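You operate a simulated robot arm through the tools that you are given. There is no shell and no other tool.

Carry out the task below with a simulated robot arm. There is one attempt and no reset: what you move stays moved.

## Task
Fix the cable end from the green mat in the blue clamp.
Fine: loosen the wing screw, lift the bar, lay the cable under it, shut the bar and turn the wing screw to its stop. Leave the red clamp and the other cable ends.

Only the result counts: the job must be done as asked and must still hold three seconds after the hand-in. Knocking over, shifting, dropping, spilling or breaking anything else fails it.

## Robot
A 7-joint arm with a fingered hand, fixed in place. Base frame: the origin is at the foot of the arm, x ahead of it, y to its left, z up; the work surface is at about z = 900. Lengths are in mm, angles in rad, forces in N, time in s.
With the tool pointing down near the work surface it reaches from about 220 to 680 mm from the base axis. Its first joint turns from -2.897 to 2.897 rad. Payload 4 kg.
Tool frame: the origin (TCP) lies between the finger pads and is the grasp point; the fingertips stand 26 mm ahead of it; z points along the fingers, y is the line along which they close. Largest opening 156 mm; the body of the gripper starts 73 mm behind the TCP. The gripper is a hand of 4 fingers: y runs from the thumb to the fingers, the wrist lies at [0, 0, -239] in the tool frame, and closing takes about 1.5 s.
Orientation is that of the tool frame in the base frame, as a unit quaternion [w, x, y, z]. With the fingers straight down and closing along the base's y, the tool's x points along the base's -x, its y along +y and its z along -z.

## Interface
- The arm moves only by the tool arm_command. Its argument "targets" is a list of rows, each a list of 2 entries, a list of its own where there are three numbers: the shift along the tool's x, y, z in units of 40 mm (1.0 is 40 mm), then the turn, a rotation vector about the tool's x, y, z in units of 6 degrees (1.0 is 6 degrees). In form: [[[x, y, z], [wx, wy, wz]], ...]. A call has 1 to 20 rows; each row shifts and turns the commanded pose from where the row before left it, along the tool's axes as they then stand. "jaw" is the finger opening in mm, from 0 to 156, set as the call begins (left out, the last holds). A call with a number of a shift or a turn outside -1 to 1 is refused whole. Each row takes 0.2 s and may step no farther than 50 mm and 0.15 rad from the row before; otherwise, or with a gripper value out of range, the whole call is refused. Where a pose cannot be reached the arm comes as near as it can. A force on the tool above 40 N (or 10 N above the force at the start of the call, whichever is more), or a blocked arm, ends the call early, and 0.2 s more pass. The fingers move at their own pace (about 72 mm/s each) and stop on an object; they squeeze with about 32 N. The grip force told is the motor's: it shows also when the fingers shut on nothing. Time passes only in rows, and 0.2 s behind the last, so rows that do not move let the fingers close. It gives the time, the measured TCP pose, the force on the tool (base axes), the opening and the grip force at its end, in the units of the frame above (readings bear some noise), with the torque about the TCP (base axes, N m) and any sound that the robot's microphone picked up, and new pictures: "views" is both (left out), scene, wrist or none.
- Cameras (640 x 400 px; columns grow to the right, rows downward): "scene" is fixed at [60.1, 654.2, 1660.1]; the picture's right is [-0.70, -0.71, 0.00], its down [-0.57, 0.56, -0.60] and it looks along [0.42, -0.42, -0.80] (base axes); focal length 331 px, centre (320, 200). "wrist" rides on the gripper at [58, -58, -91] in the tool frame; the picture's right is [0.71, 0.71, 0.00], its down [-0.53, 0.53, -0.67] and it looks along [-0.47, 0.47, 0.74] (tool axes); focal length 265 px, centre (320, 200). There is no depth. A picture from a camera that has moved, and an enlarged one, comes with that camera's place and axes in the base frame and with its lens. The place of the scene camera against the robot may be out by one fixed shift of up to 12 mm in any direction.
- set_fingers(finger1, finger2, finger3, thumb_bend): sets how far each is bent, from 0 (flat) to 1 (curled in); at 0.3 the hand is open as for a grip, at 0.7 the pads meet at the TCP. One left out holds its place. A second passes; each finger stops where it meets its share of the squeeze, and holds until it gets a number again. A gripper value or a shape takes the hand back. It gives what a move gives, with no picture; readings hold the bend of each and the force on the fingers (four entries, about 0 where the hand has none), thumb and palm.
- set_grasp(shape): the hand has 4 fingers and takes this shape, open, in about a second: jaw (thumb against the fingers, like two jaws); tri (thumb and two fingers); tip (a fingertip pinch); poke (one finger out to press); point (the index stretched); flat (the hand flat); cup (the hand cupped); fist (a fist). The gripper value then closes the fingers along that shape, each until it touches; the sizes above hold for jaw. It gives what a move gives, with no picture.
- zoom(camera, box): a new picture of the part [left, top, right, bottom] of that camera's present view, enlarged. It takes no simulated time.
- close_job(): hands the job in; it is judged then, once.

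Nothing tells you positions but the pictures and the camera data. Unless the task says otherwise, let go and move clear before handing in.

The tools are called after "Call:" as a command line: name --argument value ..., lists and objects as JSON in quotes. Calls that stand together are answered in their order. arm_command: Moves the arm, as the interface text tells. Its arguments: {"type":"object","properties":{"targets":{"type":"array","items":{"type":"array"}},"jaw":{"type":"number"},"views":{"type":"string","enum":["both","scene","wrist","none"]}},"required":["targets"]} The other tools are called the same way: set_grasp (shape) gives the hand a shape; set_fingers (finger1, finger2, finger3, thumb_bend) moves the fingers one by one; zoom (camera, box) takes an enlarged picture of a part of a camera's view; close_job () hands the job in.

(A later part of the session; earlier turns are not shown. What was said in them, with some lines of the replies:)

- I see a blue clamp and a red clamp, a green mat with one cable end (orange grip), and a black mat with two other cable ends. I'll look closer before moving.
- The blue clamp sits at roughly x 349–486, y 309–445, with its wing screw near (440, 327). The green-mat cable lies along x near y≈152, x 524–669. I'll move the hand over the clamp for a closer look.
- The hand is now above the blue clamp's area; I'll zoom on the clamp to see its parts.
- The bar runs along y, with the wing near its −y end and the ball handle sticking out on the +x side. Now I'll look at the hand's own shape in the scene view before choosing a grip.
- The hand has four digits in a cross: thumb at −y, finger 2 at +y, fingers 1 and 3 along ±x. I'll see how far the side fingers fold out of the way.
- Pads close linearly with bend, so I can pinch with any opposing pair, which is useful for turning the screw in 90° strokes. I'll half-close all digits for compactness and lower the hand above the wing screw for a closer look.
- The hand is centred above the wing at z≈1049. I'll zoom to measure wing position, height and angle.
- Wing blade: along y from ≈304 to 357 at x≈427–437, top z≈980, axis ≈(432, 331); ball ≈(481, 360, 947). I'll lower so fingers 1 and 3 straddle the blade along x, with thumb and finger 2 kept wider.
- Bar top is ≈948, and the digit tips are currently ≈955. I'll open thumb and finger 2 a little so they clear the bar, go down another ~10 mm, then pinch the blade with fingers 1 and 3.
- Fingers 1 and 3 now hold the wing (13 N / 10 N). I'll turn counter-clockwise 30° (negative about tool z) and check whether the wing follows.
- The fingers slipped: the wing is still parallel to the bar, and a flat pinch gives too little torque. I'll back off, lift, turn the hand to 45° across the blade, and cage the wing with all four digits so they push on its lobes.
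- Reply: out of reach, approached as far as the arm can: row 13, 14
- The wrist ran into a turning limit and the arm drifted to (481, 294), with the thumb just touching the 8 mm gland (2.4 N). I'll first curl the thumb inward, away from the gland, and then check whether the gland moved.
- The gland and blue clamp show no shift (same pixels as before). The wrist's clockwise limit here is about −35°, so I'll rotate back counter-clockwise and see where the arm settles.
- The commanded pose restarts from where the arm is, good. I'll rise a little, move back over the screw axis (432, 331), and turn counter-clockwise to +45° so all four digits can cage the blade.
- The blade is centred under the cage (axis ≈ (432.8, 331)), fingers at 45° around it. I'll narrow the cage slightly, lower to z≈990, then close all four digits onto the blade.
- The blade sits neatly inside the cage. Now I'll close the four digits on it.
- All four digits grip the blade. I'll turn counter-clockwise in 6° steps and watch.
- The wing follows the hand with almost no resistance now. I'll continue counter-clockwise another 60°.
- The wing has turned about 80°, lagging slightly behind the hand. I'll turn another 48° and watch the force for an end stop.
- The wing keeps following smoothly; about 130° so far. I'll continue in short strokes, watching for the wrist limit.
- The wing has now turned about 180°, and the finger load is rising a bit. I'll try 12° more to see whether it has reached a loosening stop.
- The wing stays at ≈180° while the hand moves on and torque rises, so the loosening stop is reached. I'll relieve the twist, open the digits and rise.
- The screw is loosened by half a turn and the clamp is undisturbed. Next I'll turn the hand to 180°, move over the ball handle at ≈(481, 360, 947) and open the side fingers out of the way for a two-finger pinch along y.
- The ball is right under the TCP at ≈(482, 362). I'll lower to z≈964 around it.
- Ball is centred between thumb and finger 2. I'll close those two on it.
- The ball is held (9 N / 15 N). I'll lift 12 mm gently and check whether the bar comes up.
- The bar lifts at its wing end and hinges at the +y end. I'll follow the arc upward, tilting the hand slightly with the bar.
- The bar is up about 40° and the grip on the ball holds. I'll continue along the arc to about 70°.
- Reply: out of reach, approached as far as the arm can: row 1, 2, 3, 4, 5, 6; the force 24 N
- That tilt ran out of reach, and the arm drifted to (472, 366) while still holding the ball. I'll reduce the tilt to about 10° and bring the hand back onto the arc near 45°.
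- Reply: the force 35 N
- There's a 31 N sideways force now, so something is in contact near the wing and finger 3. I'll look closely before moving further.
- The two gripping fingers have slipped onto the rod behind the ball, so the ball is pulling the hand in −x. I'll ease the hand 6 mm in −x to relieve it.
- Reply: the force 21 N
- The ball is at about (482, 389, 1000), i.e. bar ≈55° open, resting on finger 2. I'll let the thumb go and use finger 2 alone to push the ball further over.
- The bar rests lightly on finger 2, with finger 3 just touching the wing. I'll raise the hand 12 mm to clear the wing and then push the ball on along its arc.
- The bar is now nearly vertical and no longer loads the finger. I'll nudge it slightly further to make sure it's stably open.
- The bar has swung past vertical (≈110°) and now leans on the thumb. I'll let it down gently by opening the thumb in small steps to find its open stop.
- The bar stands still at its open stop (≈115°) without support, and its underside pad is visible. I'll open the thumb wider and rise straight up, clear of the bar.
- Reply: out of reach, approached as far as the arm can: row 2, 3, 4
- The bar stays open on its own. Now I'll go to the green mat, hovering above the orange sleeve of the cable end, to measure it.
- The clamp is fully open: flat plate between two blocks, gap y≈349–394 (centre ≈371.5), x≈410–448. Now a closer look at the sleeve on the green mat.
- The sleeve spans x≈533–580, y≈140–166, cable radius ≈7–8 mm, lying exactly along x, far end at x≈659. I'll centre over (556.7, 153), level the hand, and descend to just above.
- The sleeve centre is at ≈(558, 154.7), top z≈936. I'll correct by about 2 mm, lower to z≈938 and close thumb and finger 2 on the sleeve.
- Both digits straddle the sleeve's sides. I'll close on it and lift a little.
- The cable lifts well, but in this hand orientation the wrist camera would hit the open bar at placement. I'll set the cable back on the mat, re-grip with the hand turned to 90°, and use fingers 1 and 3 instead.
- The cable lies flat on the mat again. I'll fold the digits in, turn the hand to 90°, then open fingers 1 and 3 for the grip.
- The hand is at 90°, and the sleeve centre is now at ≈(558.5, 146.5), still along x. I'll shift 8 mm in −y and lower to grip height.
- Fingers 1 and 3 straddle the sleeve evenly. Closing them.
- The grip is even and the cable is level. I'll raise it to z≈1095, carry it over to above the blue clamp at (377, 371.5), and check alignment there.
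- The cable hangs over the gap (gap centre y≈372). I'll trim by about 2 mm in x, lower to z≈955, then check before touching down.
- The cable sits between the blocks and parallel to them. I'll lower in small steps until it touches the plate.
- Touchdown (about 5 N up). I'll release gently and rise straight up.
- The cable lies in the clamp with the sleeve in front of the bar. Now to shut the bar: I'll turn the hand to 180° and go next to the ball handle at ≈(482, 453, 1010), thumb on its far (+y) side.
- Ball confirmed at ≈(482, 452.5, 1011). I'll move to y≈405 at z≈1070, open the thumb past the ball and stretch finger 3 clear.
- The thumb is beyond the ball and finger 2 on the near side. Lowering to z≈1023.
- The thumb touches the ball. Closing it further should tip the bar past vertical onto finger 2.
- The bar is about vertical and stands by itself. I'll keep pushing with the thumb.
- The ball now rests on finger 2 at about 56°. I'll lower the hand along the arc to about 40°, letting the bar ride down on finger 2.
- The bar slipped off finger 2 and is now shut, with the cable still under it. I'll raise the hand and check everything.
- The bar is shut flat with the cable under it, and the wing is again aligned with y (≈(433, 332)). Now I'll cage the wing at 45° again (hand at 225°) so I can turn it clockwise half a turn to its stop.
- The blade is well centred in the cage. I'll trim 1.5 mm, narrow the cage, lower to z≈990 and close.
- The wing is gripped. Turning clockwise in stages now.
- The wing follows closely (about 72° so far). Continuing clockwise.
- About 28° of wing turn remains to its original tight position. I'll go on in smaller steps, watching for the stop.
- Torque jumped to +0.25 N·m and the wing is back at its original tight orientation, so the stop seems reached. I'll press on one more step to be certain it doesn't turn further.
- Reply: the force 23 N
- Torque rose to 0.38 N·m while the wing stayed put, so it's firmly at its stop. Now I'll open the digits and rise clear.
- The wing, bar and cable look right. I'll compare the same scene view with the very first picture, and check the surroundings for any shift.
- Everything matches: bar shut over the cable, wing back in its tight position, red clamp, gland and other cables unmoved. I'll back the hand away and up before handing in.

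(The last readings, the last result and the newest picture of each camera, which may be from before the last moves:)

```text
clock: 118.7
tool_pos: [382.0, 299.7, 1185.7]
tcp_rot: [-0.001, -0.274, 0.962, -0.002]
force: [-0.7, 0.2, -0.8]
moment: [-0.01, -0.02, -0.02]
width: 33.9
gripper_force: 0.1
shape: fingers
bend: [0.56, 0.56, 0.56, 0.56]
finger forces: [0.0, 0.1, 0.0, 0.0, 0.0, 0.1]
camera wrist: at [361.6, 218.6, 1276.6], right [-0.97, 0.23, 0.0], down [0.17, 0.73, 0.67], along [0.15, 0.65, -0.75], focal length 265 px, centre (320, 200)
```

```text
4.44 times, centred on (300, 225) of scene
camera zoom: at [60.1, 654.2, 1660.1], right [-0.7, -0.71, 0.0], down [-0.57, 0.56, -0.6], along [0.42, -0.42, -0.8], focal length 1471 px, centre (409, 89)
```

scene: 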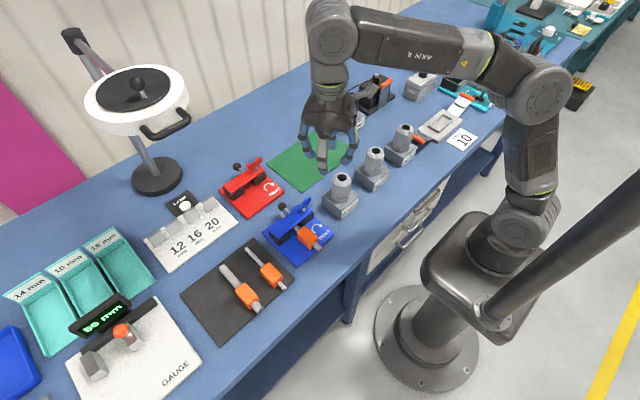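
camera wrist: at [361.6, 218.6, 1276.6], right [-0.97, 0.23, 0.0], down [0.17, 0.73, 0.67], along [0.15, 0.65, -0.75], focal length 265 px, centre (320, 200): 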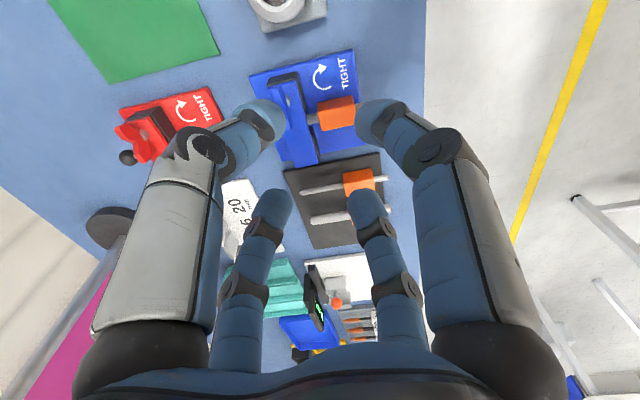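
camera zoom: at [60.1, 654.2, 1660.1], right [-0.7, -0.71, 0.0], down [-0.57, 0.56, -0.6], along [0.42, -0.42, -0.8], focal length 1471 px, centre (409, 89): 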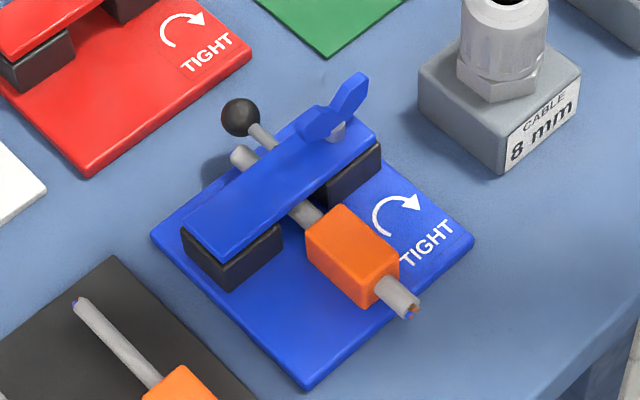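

The cable end from the green mat lies under the shut bar of the blue clamp, the wing screw is at its stop, and the hand is clear. Nothing else looks moved, so I'm handing the job in.

Call:
close_job

```text
The job is handed in.
```

The cable end from the green mat is now clamped in the blue clamp, and I have handed the job in; no verdict has come back yet.

- **Clamp:** The bar is shut over the cable, with the orange sleeve in front of it. I turned the wing screw clockwise until the torque rose to about 0.38 N·m and the wing stopped moving.
- **Bar closing:** The bar slipped off the finger for the last part and dropped shut on its own. The cable stayed in place.
- **Contact with another part:** Early on the arm drifted at a joint limit and the thumb touched the 8 mm gland with about 2.4 N. In the pictures the gland shows no shift.
- **Everything else:** The red clamp, the glands and the other two cable ends look unmoved in the pictures I compared.
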